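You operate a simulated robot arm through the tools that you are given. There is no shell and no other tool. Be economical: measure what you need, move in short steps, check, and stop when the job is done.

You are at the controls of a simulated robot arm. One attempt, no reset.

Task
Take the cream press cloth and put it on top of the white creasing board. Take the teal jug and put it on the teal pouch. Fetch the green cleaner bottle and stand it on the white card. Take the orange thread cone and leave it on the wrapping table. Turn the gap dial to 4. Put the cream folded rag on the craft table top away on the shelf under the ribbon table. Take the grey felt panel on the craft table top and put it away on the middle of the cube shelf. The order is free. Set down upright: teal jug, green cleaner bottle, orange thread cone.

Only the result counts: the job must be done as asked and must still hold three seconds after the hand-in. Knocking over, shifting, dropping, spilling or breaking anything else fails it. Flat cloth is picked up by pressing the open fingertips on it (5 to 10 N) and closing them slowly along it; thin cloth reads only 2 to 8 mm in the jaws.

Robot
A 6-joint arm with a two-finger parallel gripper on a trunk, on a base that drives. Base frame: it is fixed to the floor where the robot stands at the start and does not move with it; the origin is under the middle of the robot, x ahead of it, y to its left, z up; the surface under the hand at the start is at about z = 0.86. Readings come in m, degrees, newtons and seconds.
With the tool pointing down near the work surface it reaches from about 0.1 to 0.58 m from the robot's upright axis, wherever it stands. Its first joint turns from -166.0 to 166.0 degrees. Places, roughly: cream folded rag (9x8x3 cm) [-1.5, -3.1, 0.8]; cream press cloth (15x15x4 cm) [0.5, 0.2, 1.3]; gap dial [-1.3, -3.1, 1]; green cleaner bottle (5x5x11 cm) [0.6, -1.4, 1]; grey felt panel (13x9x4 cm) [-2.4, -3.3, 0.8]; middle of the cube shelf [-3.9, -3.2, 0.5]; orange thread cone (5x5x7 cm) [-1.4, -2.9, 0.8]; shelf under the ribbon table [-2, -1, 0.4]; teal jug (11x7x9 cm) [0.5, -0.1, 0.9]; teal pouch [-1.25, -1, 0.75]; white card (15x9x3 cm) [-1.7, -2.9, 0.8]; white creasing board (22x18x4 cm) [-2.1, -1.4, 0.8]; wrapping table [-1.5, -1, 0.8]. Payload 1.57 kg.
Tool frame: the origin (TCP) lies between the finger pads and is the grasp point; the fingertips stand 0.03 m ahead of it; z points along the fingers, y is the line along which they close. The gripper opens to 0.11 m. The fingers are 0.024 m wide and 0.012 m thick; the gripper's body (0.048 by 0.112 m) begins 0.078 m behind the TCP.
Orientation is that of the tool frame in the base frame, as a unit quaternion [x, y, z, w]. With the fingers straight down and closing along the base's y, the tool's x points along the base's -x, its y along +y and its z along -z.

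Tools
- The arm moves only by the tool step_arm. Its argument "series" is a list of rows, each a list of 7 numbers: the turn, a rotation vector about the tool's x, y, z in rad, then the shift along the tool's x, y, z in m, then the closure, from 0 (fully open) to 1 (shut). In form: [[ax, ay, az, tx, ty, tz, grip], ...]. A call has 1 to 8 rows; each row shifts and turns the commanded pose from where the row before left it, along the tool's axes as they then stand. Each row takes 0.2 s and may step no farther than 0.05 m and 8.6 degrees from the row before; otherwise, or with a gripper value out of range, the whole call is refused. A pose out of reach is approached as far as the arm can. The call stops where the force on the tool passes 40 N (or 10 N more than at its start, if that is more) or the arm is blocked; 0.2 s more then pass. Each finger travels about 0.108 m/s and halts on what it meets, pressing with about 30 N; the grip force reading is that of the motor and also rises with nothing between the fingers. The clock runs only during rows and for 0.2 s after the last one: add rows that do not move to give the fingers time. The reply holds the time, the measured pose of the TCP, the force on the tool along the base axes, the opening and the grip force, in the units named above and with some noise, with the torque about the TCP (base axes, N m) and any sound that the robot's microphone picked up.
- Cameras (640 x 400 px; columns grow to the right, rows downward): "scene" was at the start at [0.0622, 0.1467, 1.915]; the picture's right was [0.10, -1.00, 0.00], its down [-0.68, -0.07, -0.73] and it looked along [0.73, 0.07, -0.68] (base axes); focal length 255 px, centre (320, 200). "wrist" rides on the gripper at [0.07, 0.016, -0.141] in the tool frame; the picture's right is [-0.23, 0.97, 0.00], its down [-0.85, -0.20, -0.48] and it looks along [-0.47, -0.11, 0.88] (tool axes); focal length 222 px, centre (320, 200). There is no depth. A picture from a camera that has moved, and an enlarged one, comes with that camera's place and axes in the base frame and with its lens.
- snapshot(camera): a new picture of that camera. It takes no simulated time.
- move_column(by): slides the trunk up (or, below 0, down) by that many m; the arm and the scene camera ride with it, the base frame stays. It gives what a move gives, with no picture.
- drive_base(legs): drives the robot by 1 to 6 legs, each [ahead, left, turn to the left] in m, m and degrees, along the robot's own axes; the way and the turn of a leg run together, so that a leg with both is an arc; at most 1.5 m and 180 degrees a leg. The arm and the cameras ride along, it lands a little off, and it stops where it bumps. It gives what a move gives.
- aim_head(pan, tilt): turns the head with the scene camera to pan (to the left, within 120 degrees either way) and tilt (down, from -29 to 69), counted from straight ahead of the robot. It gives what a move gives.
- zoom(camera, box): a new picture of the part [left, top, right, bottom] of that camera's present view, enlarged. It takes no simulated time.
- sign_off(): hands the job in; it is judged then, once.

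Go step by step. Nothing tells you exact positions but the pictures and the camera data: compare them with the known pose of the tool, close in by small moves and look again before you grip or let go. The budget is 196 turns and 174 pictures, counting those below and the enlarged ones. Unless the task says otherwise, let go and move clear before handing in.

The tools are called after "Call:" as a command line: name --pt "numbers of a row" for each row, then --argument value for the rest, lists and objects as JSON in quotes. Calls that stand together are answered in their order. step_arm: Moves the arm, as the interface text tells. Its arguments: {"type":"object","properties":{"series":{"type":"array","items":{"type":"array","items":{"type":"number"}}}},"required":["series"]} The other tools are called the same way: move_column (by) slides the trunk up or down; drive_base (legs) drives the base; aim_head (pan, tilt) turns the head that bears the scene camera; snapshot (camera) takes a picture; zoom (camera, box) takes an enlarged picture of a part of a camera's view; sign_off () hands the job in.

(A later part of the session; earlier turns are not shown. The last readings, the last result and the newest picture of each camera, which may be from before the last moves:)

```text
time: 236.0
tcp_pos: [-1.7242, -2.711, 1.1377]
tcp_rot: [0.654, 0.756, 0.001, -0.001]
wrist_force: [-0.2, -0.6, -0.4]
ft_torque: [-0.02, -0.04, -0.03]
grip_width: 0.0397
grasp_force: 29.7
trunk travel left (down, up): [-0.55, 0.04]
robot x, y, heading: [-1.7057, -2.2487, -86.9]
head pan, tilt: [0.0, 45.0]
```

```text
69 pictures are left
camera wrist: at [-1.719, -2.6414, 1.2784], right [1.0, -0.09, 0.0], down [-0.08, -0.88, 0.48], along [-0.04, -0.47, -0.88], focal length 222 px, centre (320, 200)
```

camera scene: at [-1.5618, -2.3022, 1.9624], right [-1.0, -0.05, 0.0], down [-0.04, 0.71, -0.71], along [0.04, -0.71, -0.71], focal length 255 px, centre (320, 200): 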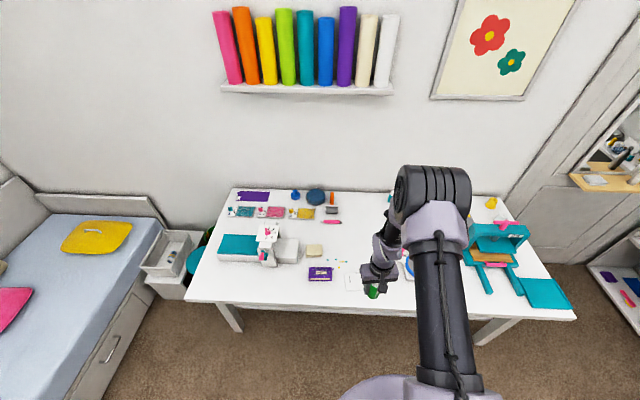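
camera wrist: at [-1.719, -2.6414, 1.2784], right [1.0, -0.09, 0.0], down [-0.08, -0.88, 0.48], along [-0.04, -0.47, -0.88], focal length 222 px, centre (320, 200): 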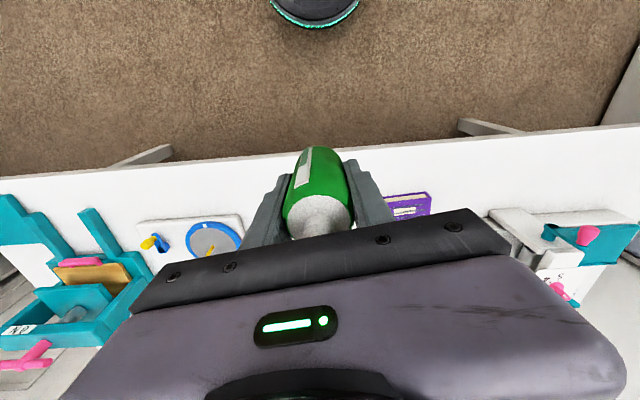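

Call:
zoom --camera "scene" --box '[290, 220, 430, 320]'

```text
4.00 times, centred on (360, 270) of scene
camera zoom: at [-1.5618, -2.3022, 1.9624], right [-1.0, -0.05, 0.0], down [-0.04, 0.71, -0.71], along [0.04, -0.71, -0.71], focal length 1021 px, centre (160, -80)
```

zoom: 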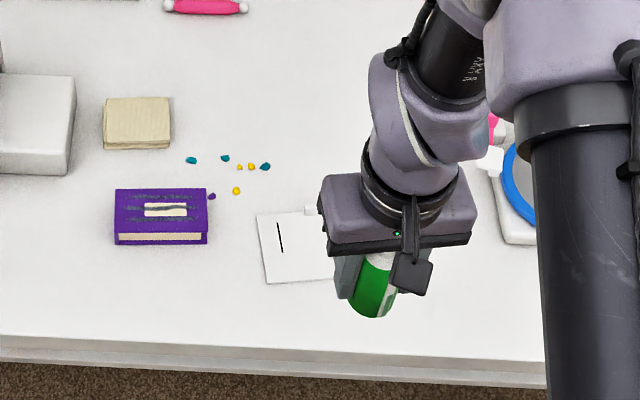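

The card spans about x −1.80..−1.65, y −2.96..−2.87. I place the hand over its centre (−1.727, −2.91) and lower the column.

Call:
drive_base --legs '[[0, 0, -3.1], [0.2, 0.022, 0]]'

Call:
move_column --by -0.25

Call:
snapshot --camera "wrist"

Call:
zoom --camera "scene" --box '[270, 180, 430, 320]'

```text
time: 238.0
tcp_pos: [-1.7324, -2.9089, 1.1374]
tcp_rot: [0.677, 0.736, 0.001, -0.001]
wrist_force: [-0.4, 0.1, -1.7]
ft_torque: [0.0, 0.03, 0.01]
grip_width: 0.0395
grasp_force: 30.2
trunk travel left (down, up): [-0.55, 0.04]
robot x, y, heading: [-1.6825, -2.4477, -90.5]
head pan, tilt: [0.0, 45.0]
```

```text
time: 240.6
tcp_pos: [-1.7331, -2.9089, 0.887]
tcp_rot: [0.678, 0.735, 0.001, -0.001]
wrist_force: [-0.8, -0.7, -0.9]
ft_torque: [0.0, 0.04, -0.01]
grip_width: 0.0395
grasp_force: 29.9
trunk travel left (down, up): [-0.3, 0.29]
robot x, y, heading: [-1.6863, -2.4432, -90.5]
head pan, tilt: [0.0, 45.0]
```

```text
67 pictures are left
camera wrist: at [-1.7228, -2.8384, 1.0286], right [0.99, -0.15, 0.0], down [-0.13, -0.87, 0.48], along [-0.07, -0.47, -0.88], focal length 222 px, centre (320, 200)
```

wrist: 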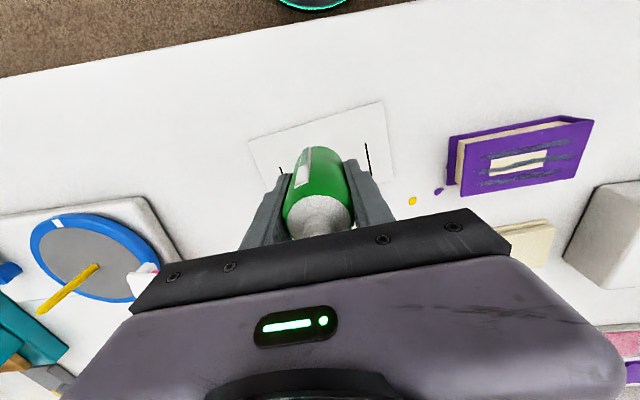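

```text
2.86 times, centred on (350, 250) of scene
camera zoom: at [-1.5451, -2.5094, 1.7125], right [-1.0, 0.01, 0.0], down [0.01, 0.71, -0.71], along [-0.01, -0.71, -0.71], focal length 729 px, centre (234, 57)
```

zoom: 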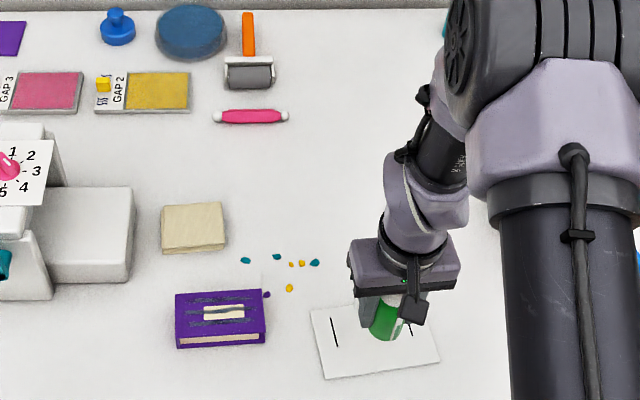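

The bottle is above the card's middle; I nudge 1 cm back and lower slowly to contact.

Call:
step_arm --pt "0 0 0 -0.009 0 0.03 0.68" --pt "0 0 0 0 0 0.015 0.68" --pt "0 0 0 0 0 0.006 0.68" --pt "0 0 0 0 0 0.004 0.68" --pt "0 0 0 0 0 0.004 0.68"

Call:
zoom --camera "scene" --box '[330, 240, 410, 310]'

```text
time: 241.8
tcp_pos: [-1.7325, -2.9164, 0.8276]
tcp_rot: [0.678, 0.735, 0.0, -0.001]
wrist_force: [0.9, -0.9, 3.6]
ft_torque: [-0.02, -0.03, 0.02]
grip_width: 0.0399
grasp_force: 30.6
trunk travel left (down, up): [-0.3, 0.29]
robot x, y, heading: [-1.6833, -2.4482, -90.5]
head pan, tilt: [0.0, 45.0]
```

```text
5.71 times, centred on (370, 275) of scene
camera zoom: at [-1.545, -2.5087, 1.7125], right [-1.0, 0.01, 0.0], down [0.01, 0.71, -0.71], along [-0.01, -0.71, -0.71], focal length 1458 px, centre (34, -229)
```

zoom: 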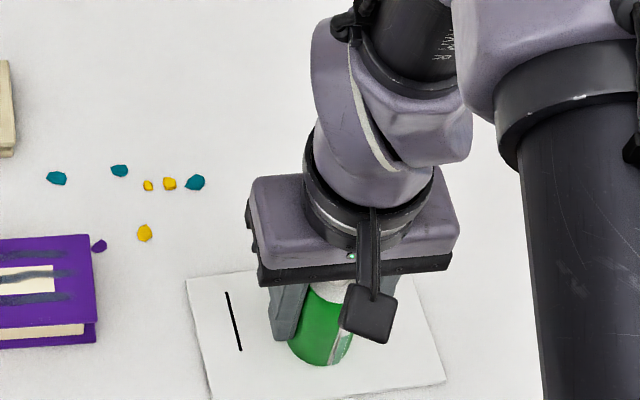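

Contact is just starting (3.6 N). I press 1 mm more to make sure it is seated, then release.

Call:
step_arm --pt "0 0 0 0 0 0.001 0.68" --pt "0 0 0 0 0 0 0.55" --pt "0 0 0 0 0 0 0.45" --pt "0 0 0 0 0 0 0.3" --pt "0 0 0 0 0 0 0.3" --pt "0 0 0 0 0 -0.04 0.3" --pt "0 0 0 0 0 -0.05 0.3" --pt "0 0 0 0 0 -0.05 0.3"

Call:
snapshot --camera "wrist"

```text
time: 243.6
tcp_pos: [-1.7314, -2.9183, 0.973]
tcp_rot: [0.677, 0.736, 0.001, -0.001]
wrist_force: [-0.1, 0.5, 0.3]
ft_torque: [-0.01, 0.0, -0.03]
grip_width: 0.077
grasp_force: 0.1
trunk travel left (down, up): [-0.3, 0.29]
robot x, y, heading: [-1.6867, -2.4399, -90.6]
head pan, tilt: [0.0, 45.0]
```

```text
64 pictures are left
camera wrist: at [-1.7206, -2.8476, 1.1135], right [0.99, -0.15, 0.0], down [-0.13, -0.87, 0.48], along [-0.07, -0.47, -0.88], focal length 222 px, centre (320, 200)
```

wrist: 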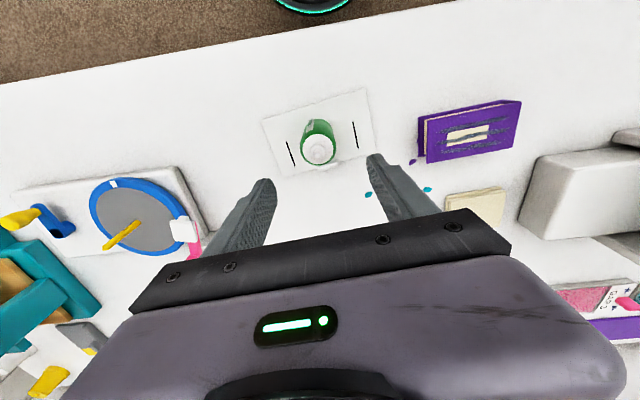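

The bottle stands on the card. Next the rag at about (−1.495, −3.076); I align the base with it.

Call:
drive_base --legs '[[0, 0, 3.6], [0.11, 0.2, 0]]'

Call:
step_arm --pt "0 -0.131 0 0 0 0 0" --pt "0 -0.131 0 0 0 0 0" --pt "0 -0.131 0 0 0 0 0" --pt "0 -0.131 0 0 0 0 0"

Call:
snapshot --camera "wrist"

Call:
zoom --camera "scene" --box '[240, 160, 440, 300]'

```text
time: 245.8
tcp_pos: [-1.4908, -3.023, 0.9707]
tcp_rot: [0.653, 0.758, 0.001, -0.001]
wrist_force: [0.8, -0.1, -0.1]
ft_torque: [0.02, 0.03, -0.01]
grip_width: 0.077
grasp_force: 0.0
trunk travel left (down, up): [-0.3, 0.29]
robot x, y, heading: [-1.4763, -2.5474, -87.1]
head pan, tilt: [0.0, 45.0]
```

```text
time: 246.8
tcp_pos: [-1.5206, -3.0152, 0.9661]
tcp_rot: [0.648, 0.746, -0.137, 0.072]
wrist_force: [0.3, -0.4, -0.2]
ft_torque: [-0.01, -0.02, -0.01]
grip_width: 0.1102
grasp_force: 0.1
out of reach, approached as far as the arm can: row 2, 3, 4
trunk travel left (down, up): [-0.3, 0.29]
robot x, y, heading: [-1.4749, -2.549, -87.2]
head pan, tilt: [0.0, 45.0]
```

```text
63 pictures are left
camera wrist: at [-1.5053, -2.9064, 1.0794], right [0.99, -0.1, -0.04], down [-0.04, -0.69, 0.72], along [-0.1, -0.72, -0.69], focal length 222 px, centre (320, 200)
```

wrist: 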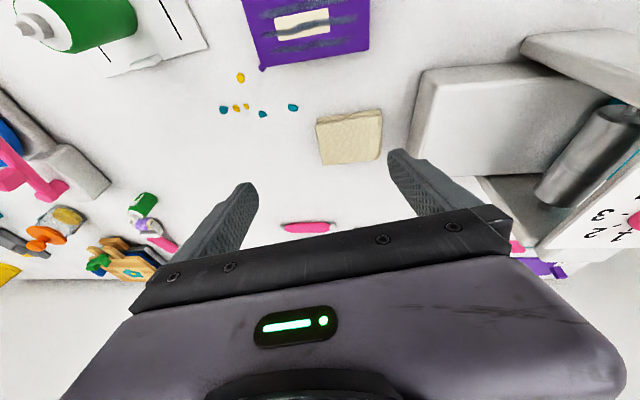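

```text
2.86 times, centred on (340, 230) of scene
camera zoom: at [-1.3331, -2.6016, 1.7124], right [-1.0, -0.05, 0.0], down [-0.04, 0.71, -0.71], along [0.04, -0.71, -0.71], focal length 729 px, centre (263, 114)
```

zoom: 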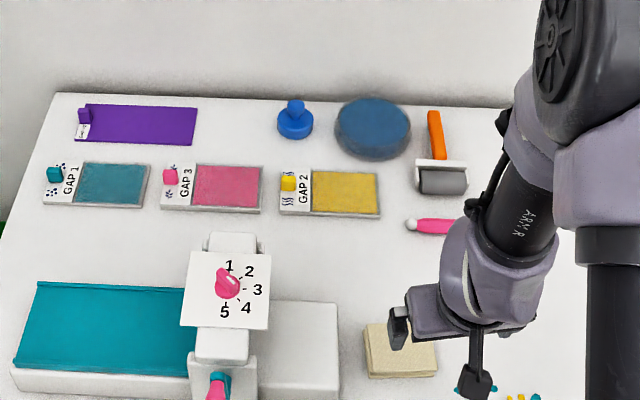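

Tilt is limited here to about 18°; I level the roll and descend toward the rag, then try tilting further lower down.

Call:
step_arm --pt "-0.116 0 0 0 0 0 0" --pt "0 0 0 -0.011 0.01 0.045 0" --pt "0 0 0 -0.011 0.01 0.045 0" --pt "0 -0.1 0 0 0 0 0" --pt "0 -0.1 0 0 0 0 0"

Call:
snapshot --camera "wrist"

```text
time: 248.0
tcp_pos: [-1.489, -3.0809, 0.8943]
tcp_rot: [0.619, 0.726, -0.213, 0.21]
wrist_force: [0.1, -0.1, -0.4]
ft_torque: [-0.01, 0.03, 0.02]
grip_width: 0.11
grasp_force: 0.0
out of reach, approached as far as the arm can: row 1
trunk travel left (down, up): [-0.3, 0.29]
robot x, y, heading: [-1.4734, -2.5497, -87.0]
head pan, tilt: [0.0, 45.0]
```

```text
61 pictures are left
camera wrist: at [-1.4904, -2.9413, 0.9693], right [1.0, -0.04, 0.08], down [-0.09, -0.45, 0.89], along [0.0, -0.89, -0.45], focal length 222 px, centre (320, 200)
```

wrist: 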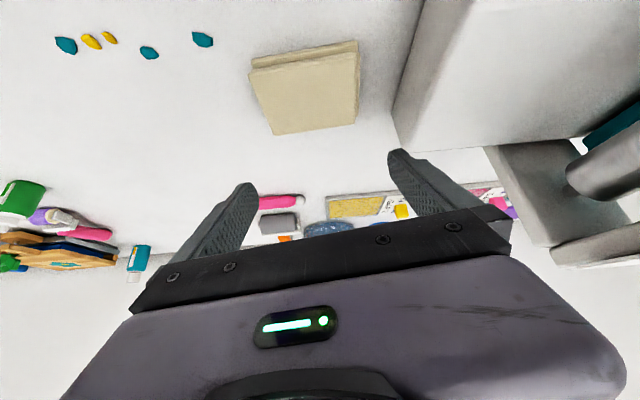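

Tilt is now 35°, with the rag centred between the fingers at x≈−1.489. I go down to it.

Call:
step_arm --pt "0 0 0 0.024 0.002 0.028 0" --pt "0 0 0 0.024 0.002 0.028 0"

Call:
snapshot --camera "wrist"

Call:
zoom --camera "scene" --box '[300, 190, 440, 310]'

```text
time: 248.6
tcp_pos: [-1.4911, -3.0724, 0.8188]
tcp_rot: [0.618, 0.727, -0.213, 0.211]
wrist_force: [-0.9, -0.2, 0.1]
ft_torque: [0.01, 0.0, -0.05]
grip_width: 0.11
grasp_force: 0.0
trunk travel left (down, up): [-0.3, 0.29]
robot x, y, heading: [-1.4711, -2.55, -87.0]
head pan, tilt: [0.0, 45.0]
```

```text
60 pictures are left
camera wrist: at [-1.4919, -2.9331, 0.8932], right [1.0, -0.04, 0.08], down [-0.09, -0.45, 0.89], along [0.0, -0.89, -0.45], focal length 222 px, centre (320, 200)
```

wrist: 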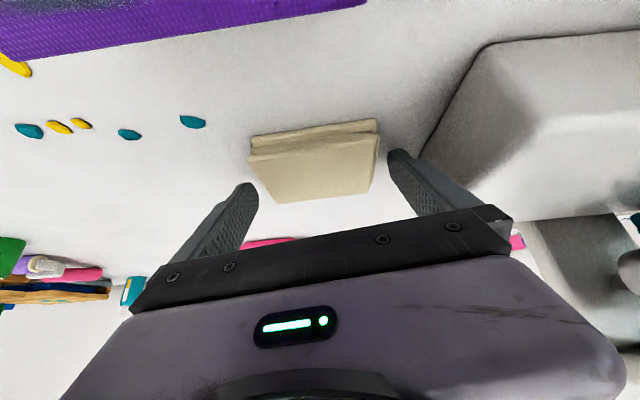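

```text
3.33 times, centred on (370, 250) of scene
camera zoom: at [-1.3329, -2.6019, 1.7124], right [-1.0, -0.05, 0.0], down [-0.04, 0.71, -0.71], along [0.04, -0.71, -0.71], focal length 851 px, centre (153, 33)
```

zoom: 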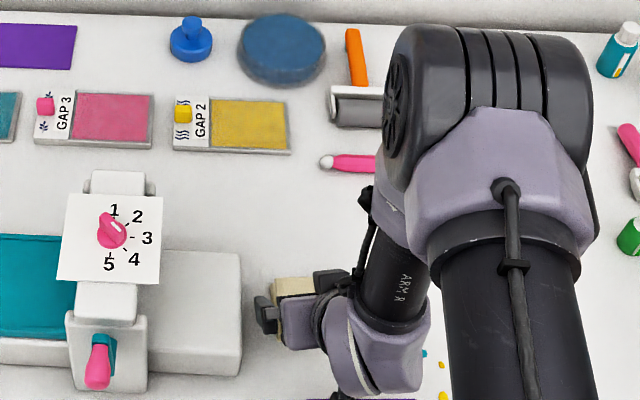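

Call:
step_arm --pt "0 0 0 0.001 0 0.002 0.05" --pt "0 0 0 0 0 0 0.12" --pt "0 0 0 0 0 0 0.2" --pt "0 0 0 0 0 0 0.3" --pt "0 0 0 0 0 0 0.35"

Call:
snapshot --camera "wrist"

```text
time: 249.8
tcp_pos: [-1.4918, -3.0736, 0.817]
tcp_rot: [0.618, 0.727, -0.213, 0.211]
wrist_force: [0.1, -0.1, 0.1]
ft_torque: [0.0, 0.03, 0.01]
grip_width: 0.0903
grasp_force: 30.2
trunk travel left (down, up): [-0.3, 0.29]
robot x, y, heading: [-1.4747, -2.5513, -86.6]
head pan, tilt: [0.0, 45.0]
```

```text
58 pictures are left
camera wrist: at [-1.4923, -2.9336, 0.8916], right [1.0, -0.04, 0.08], down [-0.09, -0.45, 0.89], along [0.0, -0.89, -0.45], focal length 222 px, centre (320, 200)
```

wrist: 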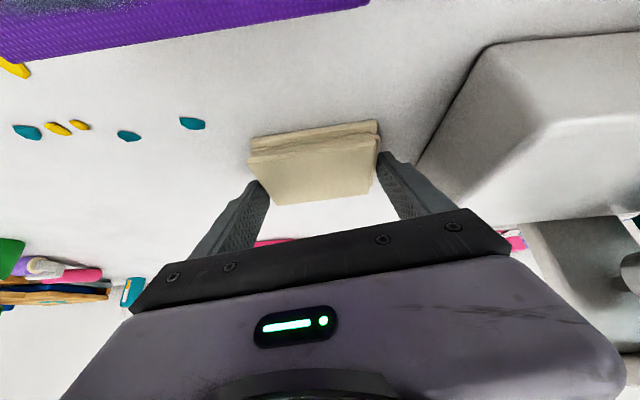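

Gripped at 90 mm. I lift 5 cm vertically and check.

Call:
step_arm --pt "0 0 0 -0.006 0 -0.008 0.38" --pt "0 0 0 -0.011 0 -0.016 0.38" --pt "0 0 0 -0.017 0 -0.025 0.38"

Call:
snapshot --camera "wrist"

```text
time: 250.6
tcp_pos: [-1.4903, -3.0719, 0.8787]
tcp_rot: [0.618, 0.727, -0.213, 0.21]
wrist_force: [-0.2, 0.9, -0.7]
ft_torque: [0.0, 0.0, -0.03]
grip_width: 0.0904
grasp_force: 30.3
trunk travel left (down, up): [-0.3, 0.29]
robot x, y, heading: [-1.4783, -2.5486, -87.0]
head pan, tilt: [0.0, 45.0]
```

```text
57 pictures are left
camera wrist: at [-1.4903, -2.9329, 0.954], right [1.0, -0.04, 0.08], down [-0.09, -0.45, 0.89], along [0.0, -0.89, -0.45], focal length 222 px, centre (320, 200)
```

wrist: 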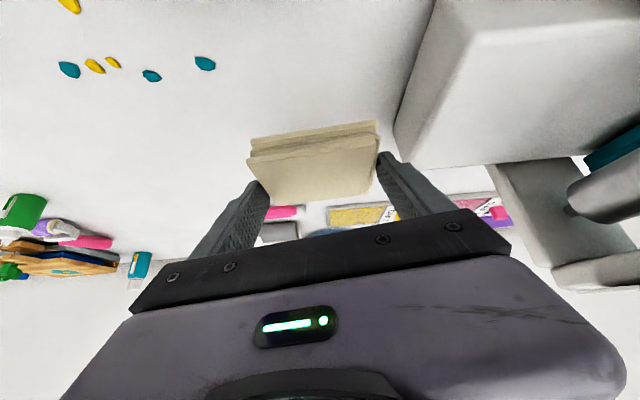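

The rag is held flat. I raise, back off and drive to the south end of the ribbon table to look at the lower shelf.

Call:
move_column --by 0.15

Call:
drive_base --legs '[[-0.32, 0, 0], [0, 0, 177], [0, 0.5, 0]]'

Call:
move_column --by -0.4

Call:
aim_head --pan 0 --tilt 30

Call:
snapshot --camera "scene"

Call:
snapshot --camera "wrist"

```text
time: 252.3
tcp_pos: [-1.4895, -3.0725, 1.0287]
tcp_rot: [0.618, 0.727, -0.213, 0.21]
wrist_force: [0.1, -0.2, -0.1]
ft_torque: [0.0, -0.02, -0.02]
grip_width: 0.0899
grasp_force: 29.6
trunk travel left (down, up): [-0.45, 0.14]
robot x, y, heading: [-1.4789, -2.5456, -86.7]
head pan, tilt: [0.0, 45.0]
```

```text
time: 264.2
tcp_pos: [-1.9421, -1.6975, 1.029]
tcp_rot: [0.7, -0.648, -0.201, -0.222]
wrist_force: [0.0, -0.1, 0.2]
ft_torque: [0.02, -0.04, 0.02]
grip_width: 0.0888
grasp_force: 29.9
trunk travel left (down, up): [-0.45, 0.14]
robot x, y, heading: [-1.9995, -2.2193, 88.3]
head pan, tilt: [0.0, 45.0]
```

```text
time: 268.0
tcp_pos: [-1.9418, -1.6964, 0.6283]
tcp_rot: [0.7, -0.649, -0.201, -0.222]
wrist_force: [0.1, 1.0, -0.2]
ft_torque: [0.0, 0.05, -0.02]
grip_width: 0.0885
grasp_force: 30.4
trunk travel left (down, up): [-0.05, 0.54]
robot x, y, heading: [-2.0006, -2.2183, 88.1]
head pan, tilt: [0.0, 45.0]
```

```text
time: 268.8
tcp_pos: [-1.941, -1.6971, 0.6291]
tcp_rot: [0.7, -0.648, -0.202, -0.221]
wrist_force: [-0.8, 0.1, -0.4]
ft_torque: [0.0, 0.02, 0.0]
grip_width: 0.0889
grasp_force: 30.1
trunk travel left (down, up): [-0.05, 0.54]
robot x, y, heading: [-1.999, -2.2167, 88.3]
head pan, tilt: [0.0, 30.0]
```

```text
56 pictures are left
camera scene: at [-2.1373, -2.146, 1.485], right [1.0, -0.03, 0.0], down [-0.01, -0.5, -0.87], along [0.03, 0.87, -0.5], focal length 255 px, centre (320, 200)
```

scene: 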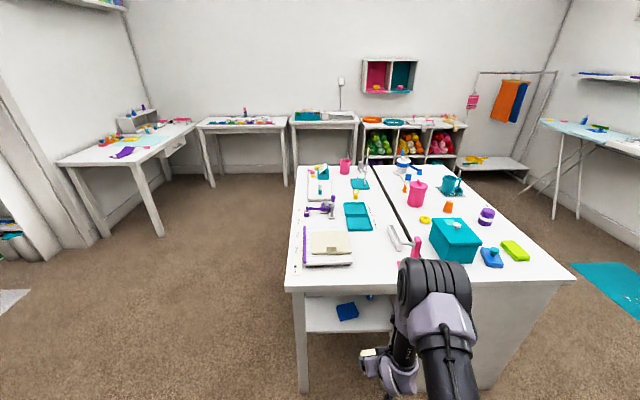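

```text
55 pictures are left
camera wrist: at [-1.9533, -1.8358, 0.7036], right [-0.99, 0.13, 0.08], down [0.13, 0.44, 0.89], along [0.08, 0.89, -0.45], focal length 222 px, centre (320, 200)
```

wrist: 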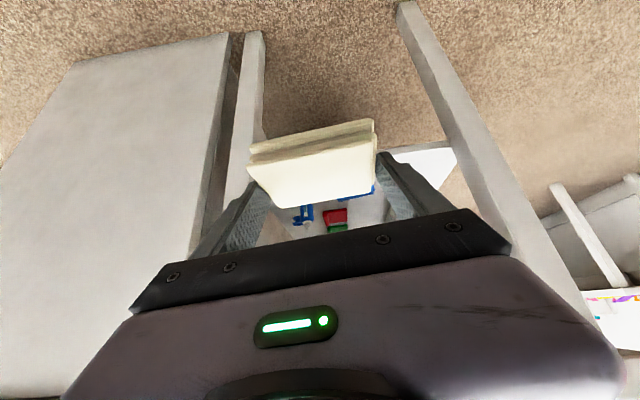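

Call:
zoom --camera "scene" --box '[280, 260, 440, 380]'

Call:
zoom --camera "wrist" --box '[220, 100, 480, 250]'

```text
3.33 times, centred on (360, 320) of scene
camera zoom: at [-2.1373, -2.146, 1.485], right [1.0, -0.03, 0.0], down [-0.01, -0.5, -0.87], along [0.03, 0.87, -0.5], focal length 851 px, centre (187, -200)
```

zoom: 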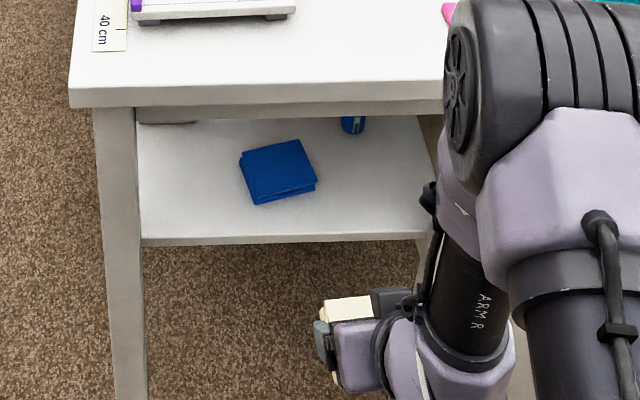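

```text
2.46 times, centred on (350, 175) of wrist
camera zoom: at [-1.9533, -1.8358, 0.7036], right [-0.99, 0.13, 0.08], down [0.13, 0.44, 0.89], along [0.08, 0.89, -0.45], focal length 547 px, centre (246, 262)
```

zoom: 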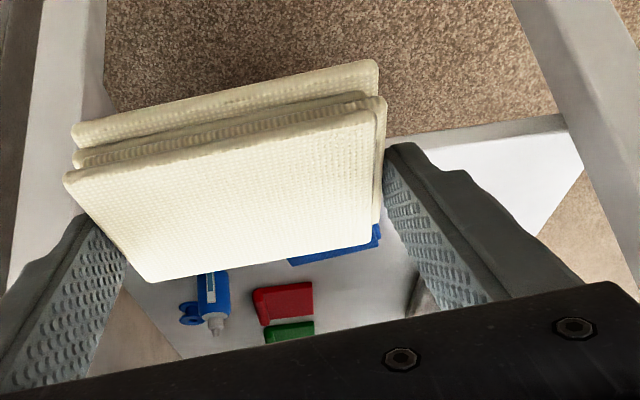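

The shelf is at z≈0.4 with a blue cloth in the middle of its south end, leaving little room. I look from the west side for a freer spot.

Call:
drive_base --legs '[[0, 0.95, 0], [1.15, 0, 0], [0, 0, -88]]'

Call:
aim_head --pan 0 --tilt 35

Call:
snapshot --camera "scene"

Call:
snapshot --camera "wrist"

```text
time: 282.9
tcp_pos: [-2.3593, -1.0626, 0.6286]
tcp_rot: [-0.053, 0.953, -0.009, 0.298]
wrist_force: [-0.2, -0.1, -0.3]
ft_torque: [-0.02, 0.03, 0.01]
grip_width: 0.0888
grasp_force: 29.8
trunk travel left (down, up): [-0.05, 0.54]
robot x, y, heading: [-2.8828, -1.0254, 0.2]
head pan, tilt: [0.0, 30.0]
```

```text
time: 283.6
tcp_pos: [-2.359, -1.0627, 0.6276]
tcp_rot: [-0.052, 0.953, -0.009, 0.299]
wrist_force: [0.5, 0.5, 0.5]
ft_torque: [0.03, 0.04, -0.02]
grip_width: 0.0886
grasp_force: 30.1
trunk travel left (down, up): [-0.05, 0.54]
robot x, y, heading: [-2.8843, -1.0203, 0.1]
head pan, tilt: [0.0, 35.0]
```

```text
52 pictures are left
camera scene: at [-2.8156, -0.8832, 1.4773], right [0.0, -1.0, 0.0], down [-0.57, 0.0, -0.82], along [0.82, 0.0, -0.57], focal length 255 px, centre (320, 200)
```

scene: 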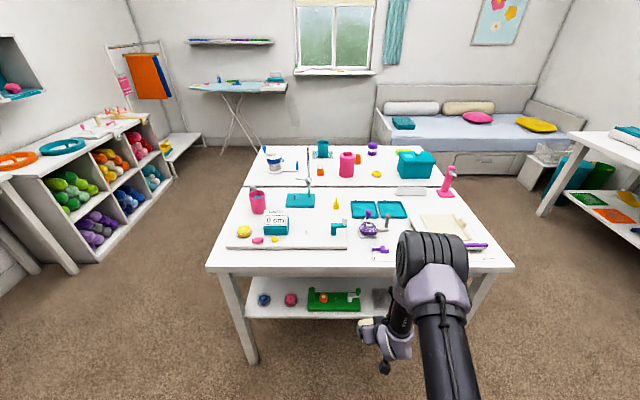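

```text
51 pictures are left
camera wrist: at [-2.4986, -1.0564, 0.7036], right [0.1, 0.99, 0.08], down [0.44, -0.12, 0.89], along [0.89, -0.05, -0.45], focal length 222 px, centre (320, 200)
```

wrist: 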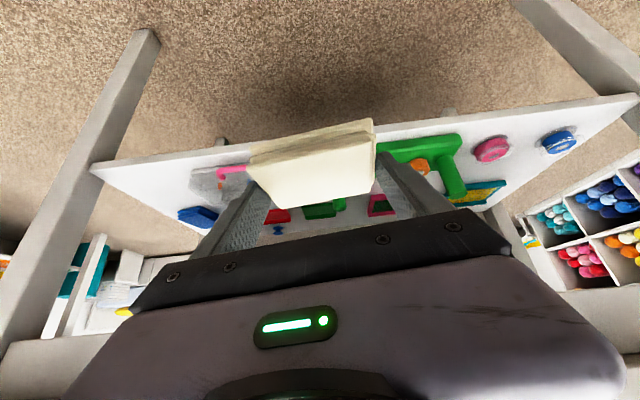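

The freest spot is the south-west corner of the shelf, left of the blue cloth, reachable from the south. I drive back there, keeping some distance.

Call:
drive_base --legs '[[0, 0, 84.5], [-1.13, 0, 0], [0, -0.8, 0]]'

Call:
move_column --by -0.05

Call:
aim_head --pan 0 --tilt 35

Call:
zoom --camera "scene" --box '[250, 180, 490, 380]'

Call:
snapshot --camera "wrist"

```text
time: 296.7
tcp_pos: [-2.1309, -1.7056, 0.6282]
tcp_rot: [-0.675, 0.675, 0.192, 0.228]
wrist_force: [-0.2, 0.0, -0.7]
ft_torque: [0.02, 0.01, -0.02]
grip_width: 0.0886
grasp_force: 29.9
trunk travel left (down, up): [-0.05, 0.54]
robot x, y, heading: [-2.2251, -2.2186, 84.0]
head pan, tilt: [0.0, 35.0]
```

```text
time: 297.6
tcp_pos: [-2.1317, -1.7053, 0.5788]
tcp_rot: [-0.674, 0.675, 0.193, 0.229]
wrist_force: [-0.4, -0.2, -0.1]
ft_torque: [-0.01, -0.01, -0.02]
grip_width: 0.0884
grasp_force: 30.1
trunk travel left (down, up): [0.0, 0.59]
robot x, y, heading: [-2.2281, -2.2211, 83.7]
head pan, tilt: [0.0, 35.0]
```

```text
time: 298.2
tcp_pos: [-2.1314, -1.7049, 0.5787]
tcp_rot: [-0.675, 0.675, 0.193, 0.229]
wrist_force: [0.0, 0.5, -0.2]
ft_torque: [0.02, -0.01, -0.02]
grip_width: 0.0889
grasp_force: 30.0
trunk travel left (down, up): [0.0, 0.59]
robot x, y, heading: [-2.2308, -2.2226, 84.0]
head pan, tilt: [0.0, 35.0]
```

```text
2.00 times, centred on (370, 280) of scene
camera zoom: at [-2.3607, -2.1411, 1.4273], right [0.99, -0.11, 0.0], down [-0.06, -0.57, -0.82], along [0.09, 0.81, -0.57], focal length 510 px, centre (220, 40)
```

zoom: 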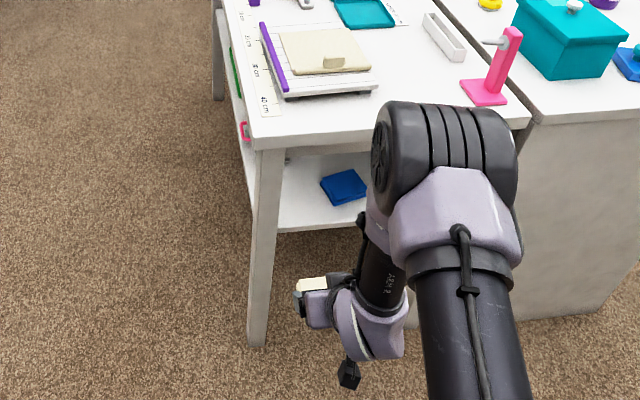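

```text
49 pictures are left
camera wrist: at [-2.1535, -1.8434, 0.6536], right [-0.98, 0.2, 0.08], down [0.16, 0.43, 0.89], along [0.14, 0.88, -0.45], focal length 222 px, centre (320, 200)
```

wrist: 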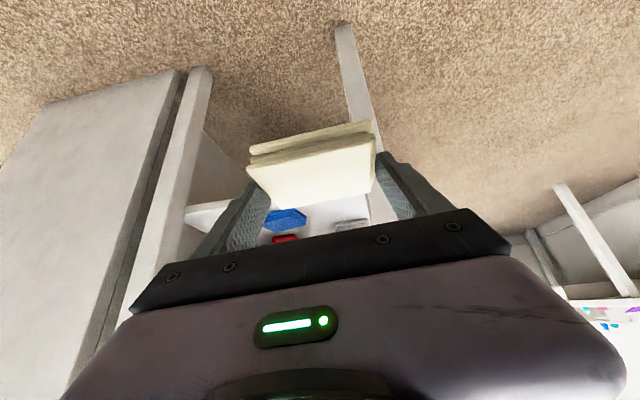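

Target for the rag is centre (−2.095, −1.447) on the shelf corner, clear of the blue cloth and the leg. I lower the hand a bit and drive in part of the way.

Call:
step_arm --pt "0 0 0 0.014 0.001 0.02 0.38" --pt "0 0 0 0.014 0.001 0.02 0.38"

Call:
drive_base --legs '[[0.16, -0.009, 0]]'

Call:
snapshot --camera "wrist"

Call:
snapshot --camera "scene"

```text
time: 298.8
tcp_pos: [-2.1301, -1.7048, 0.5289]
tcp_rot: [0.675, -0.675, -0.193, -0.229]
wrist_force: [0.5, 0.4, 0.1]
ft_torque: [0.01, 0.02, 0.0]
grip_width: 0.0886
grasp_force: 30.0
trunk travel left (down, up): [0.0, 0.59]
robot x, y, heading: [-2.2268, -2.2216, 84.1]
head pan, tilt: [0.0, 35.0]
```

```text
time: 300.2
tcp_pos: [-2.1027, -1.5464, 0.5285]
tcp_rot: [-0.674, 0.676, 0.192, 0.229]
wrist_force: [0.8, 0.2, -0.3]
ft_torque: [-0.01, -0.02, 0.0]
grip_width: 0.0884
grasp_force: 30.0
trunk travel left (down, up): [0.0, 0.59]
robot x, y, heading: [-2.2074, -2.0593, 83.7]
head pan, tilt: [0.0, 35.0]
```

```text
48 pictures are left
camera wrist: at [-2.1251, -1.6836, 0.6037], right [-0.98, 0.2, 0.08], down [0.16, 0.43, 0.89], along [0.15, 0.88, -0.45], focal length 222 px, centre (320, 200)
```

wrist: 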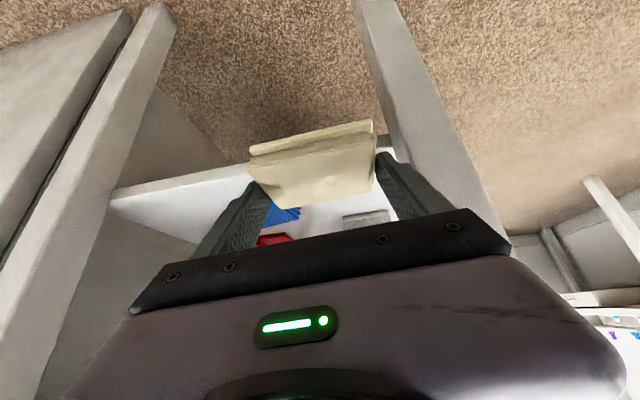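

```text
47 pictures are left
camera scene: at [-2.3341, -1.9806, 1.4272], right [0.99, -0.11, 0.0], down [-0.06, -0.57, -0.82], along [0.09, 0.81, -0.57], focal length 255 px, centre (320, 200)
```

scene: 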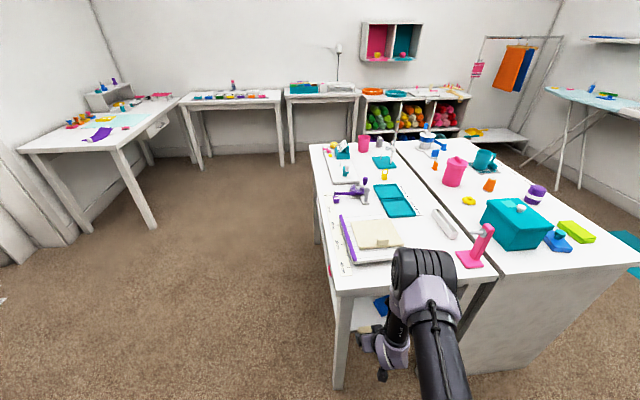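

The west finger would pass very near the leg, so I shift 1.5 cm east first, then drive in the remaining 10 cm.

Call:
step_arm --pt "0 0 0 0 -0.015 0 0.38" --pt "0 0 0 0 0 0 0.38"

Call:
drive_base --legs '[[0.1, 0.008, 0]]'

Call:
snapshot --camera "wrist"

Call:
zoom --camera "scene" --box '[310, 240, 470, 390]'

```text
time: 300.8
tcp_pos: [-2.0875, -1.5459, 0.5269]
tcp_rot: [-0.674, 0.675, 0.193, 0.229]
wrist_force: [0.1, 0.2, 0.1]
ft_torque: [0.03, 0.01, 0.02]
grip_width: 0.0887
grasp_force: 29.6
trunk travel left (down, up): [0.0, 0.59]
robot x, y, heading: [-2.2047, -2.0596, 83.5]
head pan, tilt: [0.0, 35.0]
```

```text
time: 302.2
tcp_pos: [-2.0819, -1.4443, 0.5262]
tcp_rot: [-0.673, 0.678, 0.19, 0.227]
wrist_force: [0.3, -0.3, -0.1]
ft_torque: [0.01, 0.0, 0.01]
grip_width: 0.0886
grasp_force: 30.1
trunk travel left (down, up): [0.0, 0.59]
robot x, y, heading: [-2.2027, -1.9545, 83.4]
head pan, tilt: [0.0, 35.0]
stopped in leg 1: the robot was blocked; the commanded pose is now the measured one
```

```text
46 pictures are left
camera wrist: at [-2.1062, -1.5812, 0.6021], right [-0.97, 0.21, 0.08], down [0.17, 0.43, 0.89], along [0.15, 0.88, -0.46], focal length 222 px, centre (320, 200)
```

wrist: 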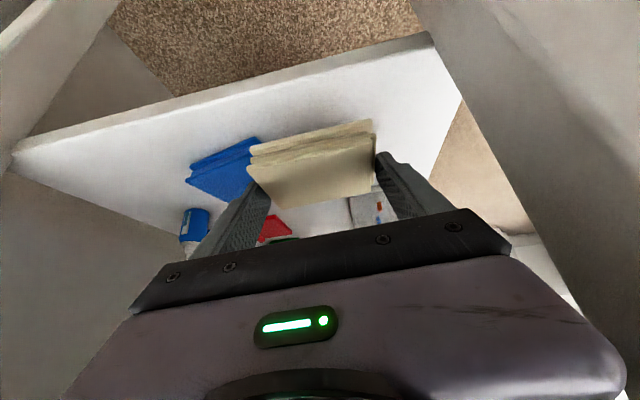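

```text
2.67 times, centred on (390, 315) of scene
camera zoom: at [-2.3308, -1.8754, 1.4273], right [0.99, -0.11, 0.0], down [-0.06, -0.57, -0.82], along [0.09, 0.81, -0.57], focal length 680 px, centre (133, -107)
```

zoom: 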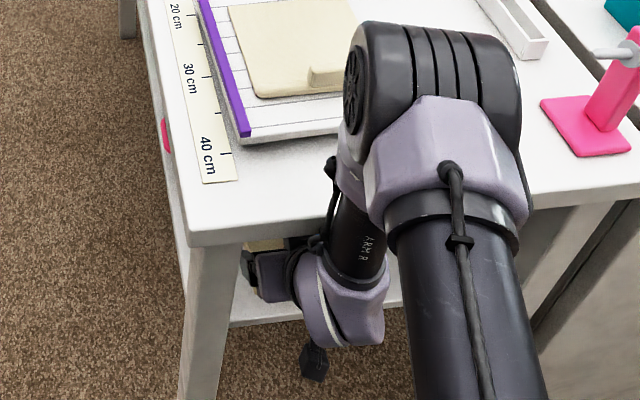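

The forearm just touches the table edge. I tilt the tool ~6° more (moving the wrist away from the edge), shift 1 cm west, and then lower stepwise.

Call:
step_arm --pt "0 -0.05 0 0 0.005 0 0.38" --pt "0 -0.05 0 0 0.005 0 0.38" --pt "0 0 0 0.006 0 0.008 0.38" --pt "0 0 0 0.006 0 0.008 0.38"

Call:
step_arm --pt "0 0 0 0.006 0 0.008 0.38" --pt "0 0 0 0.006 0 0.008 0.38" --pt "0 0 0 0.003 0 0.004 0.38"

Call:
snapshot --camera "wrist"

```text
time: 303.2
tcp_pos: [-2.0922, -1.4431, 0.5049]
tcp_rot: [-0.663, 0.665, 0.223, 0.261]
wrist_force: [0.8, 0.0, -0.3]
ft_torque: [0.02, 0.01, 0.03]
grip_width: 0.0886
grasp_force: 30.1
trunk travel left (down, up): [0.0, 0.59]
robot x, y, heading: [-2.2036, -1.9585, 83.3]
head pan, tilt: [0.0, 35.0]
```

```text
time: 304.0
tcp_pos: [-2.0917, -1.4398, 0.4838]
tcp_rot: [-0.662, 0.664, 0.227, 0.264]
wrist_force: [-0.7, -1.8, 35.7]
ft_torque: [-0.04, 1.68, 0.23]
grip_width: 0.089
grasp_force: 30.2
trunk travel left (down, up): [0.0, 0.59]
robot x, y, heading: [-2.2012, -1.9578, 83.8]
head pan, tilt: [0.0, 35.0]
```

```text
44 pictures are left
camera wrist: at [-2.1132, -1.5841, 0.5439], right [-0.98, 0.19, 0.1], down [0.16, 0.34, 0.93], along [0.15, 0.92, -0.36], focal length 222 px, centre (320, 200)
```

wrist: 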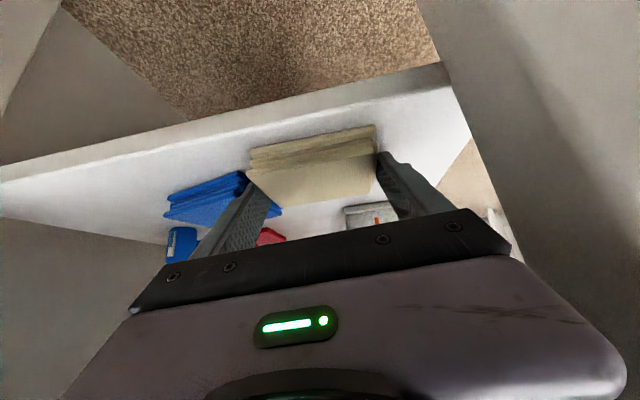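

The rag touches the shelf, fully inside the front edge. I relieve, open slightly (limited room), and retreat along the tool axis.

Call:
step_arm --pt "0 0 0 -0.001 0 -0.002 0.3" --pt "0 0 0 0 0 0 0.17" --pt "0 0 0 0 0 0 0.11" --pt "0 0 0 0 0 0 0.11" --pt "0 0 0 0 0 -0.015 0.11" --pt "0 0 0 0 0 -0.02 0.11"

Call:
snapshot --camera "wrist"

```text
time: 305.4
tcp_pos: [-2.0925, -1.4665, 0.5082]
tcp_rot: [-0.664, 0.665, 0.224, 0.259]
wrist_force: [0.4, 0.2, 0.0]
ft_torque: [-0.04, 0.0, 0.01]
grip_width: 0.0981
grasp_force: 0.2
trunk travel left (down, up): [0.0, 0.59]
robot x, y, heading: [-2.1986, -1.9546, 83.5]
head pan, tilt: [0.0, 35.0]
```

```text
43 pictures are left
camera wrist: at [-2.1146, -1.6107, 0.5707], right [-0.98, 0.19, 0.1], down [0.16, 0.34, 0.92], along [0.15, 0.92, -0.37], focal length 222 px, centre (320, 200)
```

wrist: 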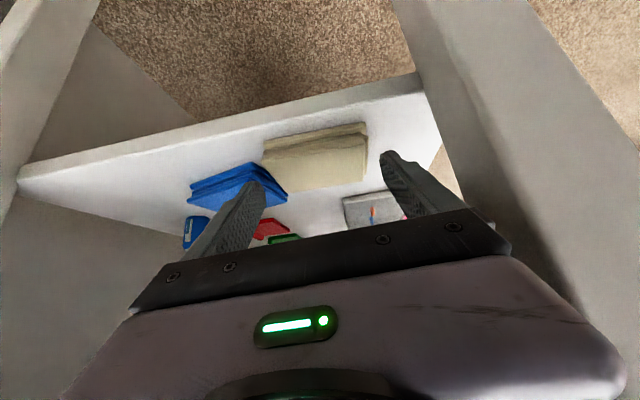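

The rag lies flat on the shelf and the blue cloth is undisturbed. I retreat a bit more, narrow the fingers, and back straight out.

Call:
step_arm --pt "0 0 0 0 -0.008 -0.03 0.11" --pt "0 0 0 0 0 0 0.5" --pt "0 0 0 0 0 0 0.5"

Call:
drive_base --legs '[[-0.3, -0.034, 0]]'

Call:
move_column --by 0.4

Call:
snapshot --camera "scene"

```text
time: 306.2
tcp_pos: [-2.0869, -1.4865, 0.5334]
tcp_rot: [-0.663, 0.666, 0.224, 0.261]
wrist_force: [-0.1, 0.3, -0.2]
ft_torque: [-0.02, 0.03, 0.01]
grip_width: 0.0547
grasp_force: 0.0
trunk travel left (down, up): [0.0, 0.59]
robot x, y, heading: [-2.1991, -1.9552, 83.5]
head pan, tilt: [0.0, 35.0]
```

```text
time: 308.2
tcp_pos: [-2.0898, -1.7898, 0.5337]
tcp_rot: [0.666, -0.662, -0.225, -0.26]
wrist_force: [-0.5, -0.5, 0.1]
ft_torque: [0.0, -0.01, 0.0]
grip_width: 0.055
grasp_force: 0.0
trunk travel left (down, up): [0.0, 0.59]
robot x, y, heading: [-2.195, -2.2629, 84.2]
head pan, tilt: [0.0, 35.0]
```

```text
time: 312.1
tcp_pos: [-2.0893, -1.7903, 0.9339]
tcp_rot: [0.666, -0.663, -0.224, -0.26]
wrist_force: [-0.8, 0.6, -0.7]
ft_torque: [0.03, -0.01, 0.0]
grip_width: 0.0548
grasp_force: 0.1
trunk travel left (down, up): [-0.4, 0.19]
robot x, y, heading: [-2.1994, -2.2617, 83.9]
head pan, tilt: [0.0, 35.0]
```

```text
42 pictures are left
camera scene: at [-2.3307, -2.181, 1.8272], right [0.99, -0.1, 0.0], down [-0.06, -0.57, -0.82], along [0.08, 0.81, -0.57], focal length 255 px, centre (320, 200)
```

scene: 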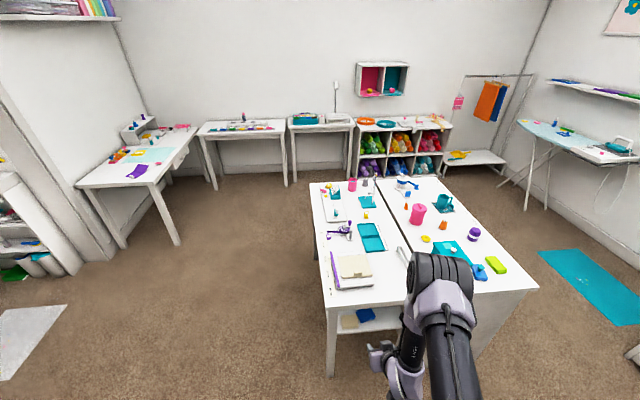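

The rag is on the shelf. Last item: the grey felt panel at the craft table's far west end. I drive to the west end of that table and look.

Call:
move_column --by 0.18

Call:
drive_base --legs '[[0, 0.8, 0], [0, 0, 180], [0, 0, 6]]'

Call:
aim_head --pan 0 --tilt 35

Call:
snapshot --camera "scene"

```text
time: 314.1
tcp_pos: [-2.0886, -1.7896, 1.1132]
tcp_rot: [0.666, -0.662, -0.226, -0.259]
wrist_force: [0.2, -1.2, -0.1]
ft_torque: [0.03, -0.02, 0.01]
grip_width: 0.0552
grasp_force: 0.0
trunk travel left (down, up): [-0.58, 0.01]
robot x, y, heading: [-2.2005, -2.2594, 83.9]
head pan, tilt: [0.0, 35.0]
```

```text
time: 326.2
tcp_pos: [-3.0363, -2.6572, 1.1138]
tcp_rot: [0.625, 0.701, -0.247, 0.239]
wrist_force: [-1.0, 0.0, 0.1]
ft_torque: [-0.02, 0.02, 0.0]
grip_width: 0.0548
grasp_force: 0.1
trunk travel left (down, up): [-0.58, 0.01]
robot x, y, heading: [-2.9797, -2.1757, -89.7]
head pan, tilt: [0.0, 35.0]
```

```text
time: 326.8
tcp_pos: [-3.0372, -2.6567, 1.1133]
tcp_rot: [0.626, 0.7, -0.248, 0.239]
wrist_force: [0.2, -0.4, -0.4]
ft_torque: [-0.01, 0.02, 0.0]
grip_width: 0.055
grasp_force: 0.1
trunk travel left (down, up): [-0.58, 0.01]
robot x, y, heading: [-2.978, -2.1749, -89.4]
head pan, tilt: [0.0, 35.0]
```

```text
41 pictures are left
camera scene: at [-2.8394, -2.2438, 2.0072], right [-1.0, -0.01, 0.0], down [0.0, 0.57, -0.82], along [0.01, -0.82, -0.57], focal length 255 px, centre (320, 200)
```

scene: 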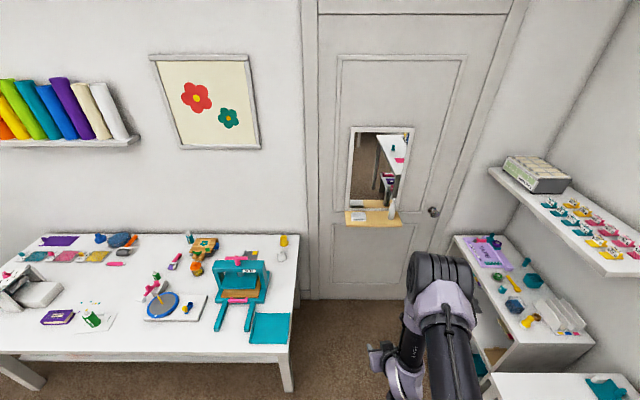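

Call:
zoom --camera "scene" --box '[180, 220, 320, 340]'

Call:
aim_head --pan -45 --tilt 45

Call:
snapshot --camera "scene"

```text
3.33 times, centred on (250, 280) of scene
camera zoom: at [-2.8394, -2.2438, 2.0072], right [-1.0, -0.01, 0.0], down [0.0, 0.57, -0.82], along [0.01, -0.82, -0.57], focal length 851 px, centre (553, -67)
```

zoom: 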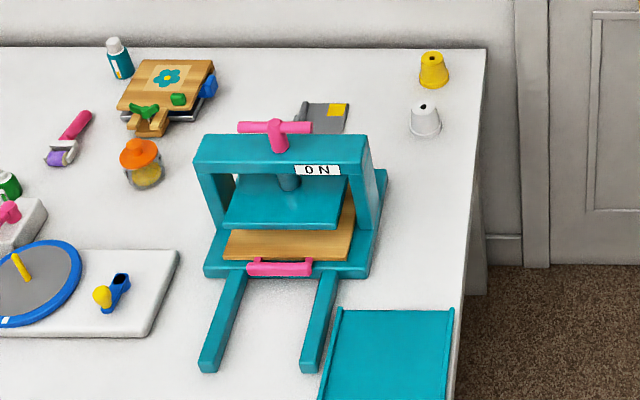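

```text
time: 328.0
tcp_pos: [-3.0359, -2.6569, 1.114]
tcp_rot: [0.626, 0.7, -0.247, 0.238]
wrist_force: [0.3, 0.5, 0.0]
ft_torque: [-0.04, -0.01, 0.01]
grip_width: 0.0549
grasp_force: 0.1
trunk travel left (down, up): [-0.58, 0.01]
robot x, y, heading: [-2.9825, -2.1769, -89.6]
head pan, tilt: [-45.0, 45.0]
```

```text
39 pictures are left
camera scene: at [-2.8974, -2.2137, 1.9924], right [-0.71, 0.7, 0.0], down [0.5, 0.5, -0.71], along [-0.5, -0.5, -0.71], focal length 255 px, centre (320, 200)
```

scene: 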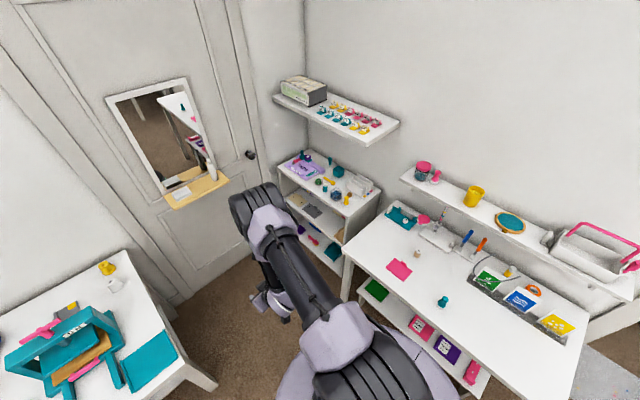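

The felt lies behind the press at about (−2.38, −3.35), best reached from the table's west end. The cube shelf is behind, its open front at x≈−3.76. I position facing east at the west end.

Call:
drive_base --legs '[[0, 0, 89.6], [-0.12, 0, 0], [0, -1.0, 0]]'

Call:
aim_head --pan 0 --tilt 45

Call:
snapshot --camera "scene"

Call:
snapshot --camera "wrist"

```text
time: 337.7
tcp_pos: [-2.6653, -3.2456, 1.1147]
tcp_rot: [-0.03, 0.939, -0.014, 0.343]
wrist_force: [-0.3, -0.3, -0.5]
ft_torque: [0.0, -0.02, 0.01]
grip_width: 0.0551
grasp_force: 0.1
trunk travel left (down, up): [-0.58, 0.01]
robot x, y, heading: [-3.1419, -3.1666, -2.3]
head pan, tilt: [-45.0, 45.0]
```

```text
time: 338.8
tcp_pos: [-2.6648, -3.2457, 1.1138]
tcp_rot: [-0.03, 0.939, -0.014, 0.343]
wrist_force: [-0.1, 0.9, 0.1]
ft_torque: [0.01, -0.01, 0.03]
grip_width: 0.055
grasp_force: 0.1
trunk travel left (down, up): [-0.58, 0.01]
robot x, y, heading: [-3.1432, -3.1631, -2.4]
head pan, tilt: [0.0, 45.0]
```

```text
38 pictures are left
camera scene: at [-3.0754, -3.0289, 1.9924], right [-0.04, -1.0, 0.0], down [-0.71, 0.03, -0.71], along [0.71, -0.03, -0.71], focal length 255 px, centre (320, 200)
```

scene: 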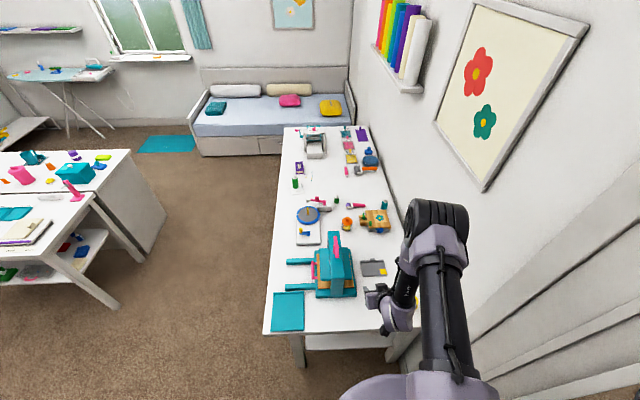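

```text
37 pictures are left
camera wrist: at [-2.8105, -3.233, 1.1759], right [0.13, 0.99, 0.1], down [0.35, -0.14, 0.93], along [0.93, -0.08, -0.37], focal length 222 px, centre (320, 200)
```

wrist: 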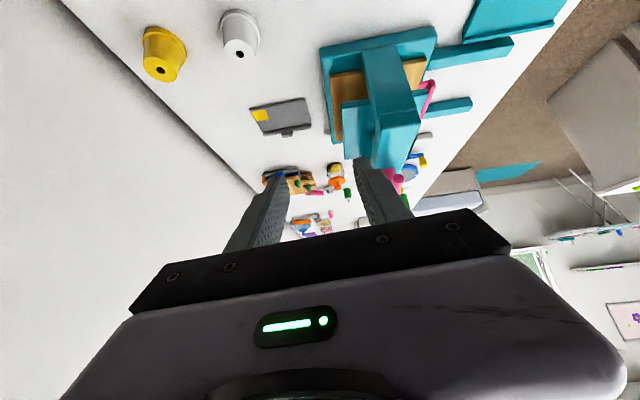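

Call:
zoom --camera "scene" --box '[330, 240, 410, 310]'

Call:
zoom --camera "wrist" --box '[230, 80, 350, 160]'

```text
5.71 times, centred on (370, 275) of scene
camera zoom: at [-3.0754, -3.0289, 1.9924], right [-0.04, -1.0, 0.0], down [-0.71, 0.03, -0.71], along [0.71, -0.03, -0.71], focal length 1458 px, centre (34, -229)
```

zoom: 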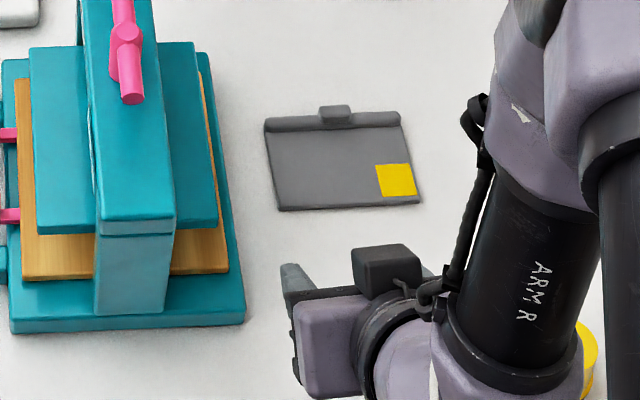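

```text
5.00 times, centred on (290, 120) of wrist
camera zoom: at [-2.8105, -3.233, 1.1759], right [0.13, 0.99, 0.1], down [0.35, -0.14, 0.93], along [0.93, -0.08, -0.37], focal length 1111 px, centre (470, 600)
```

zoom: 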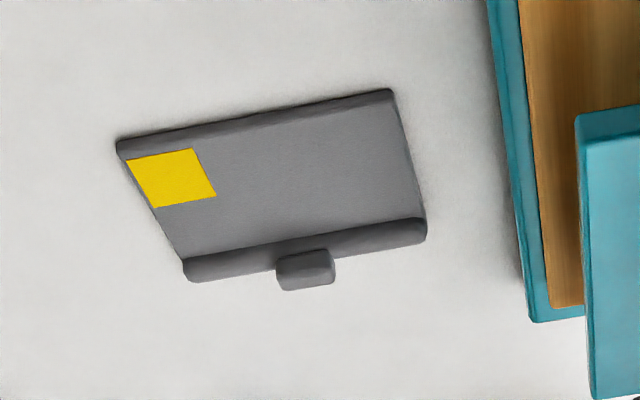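

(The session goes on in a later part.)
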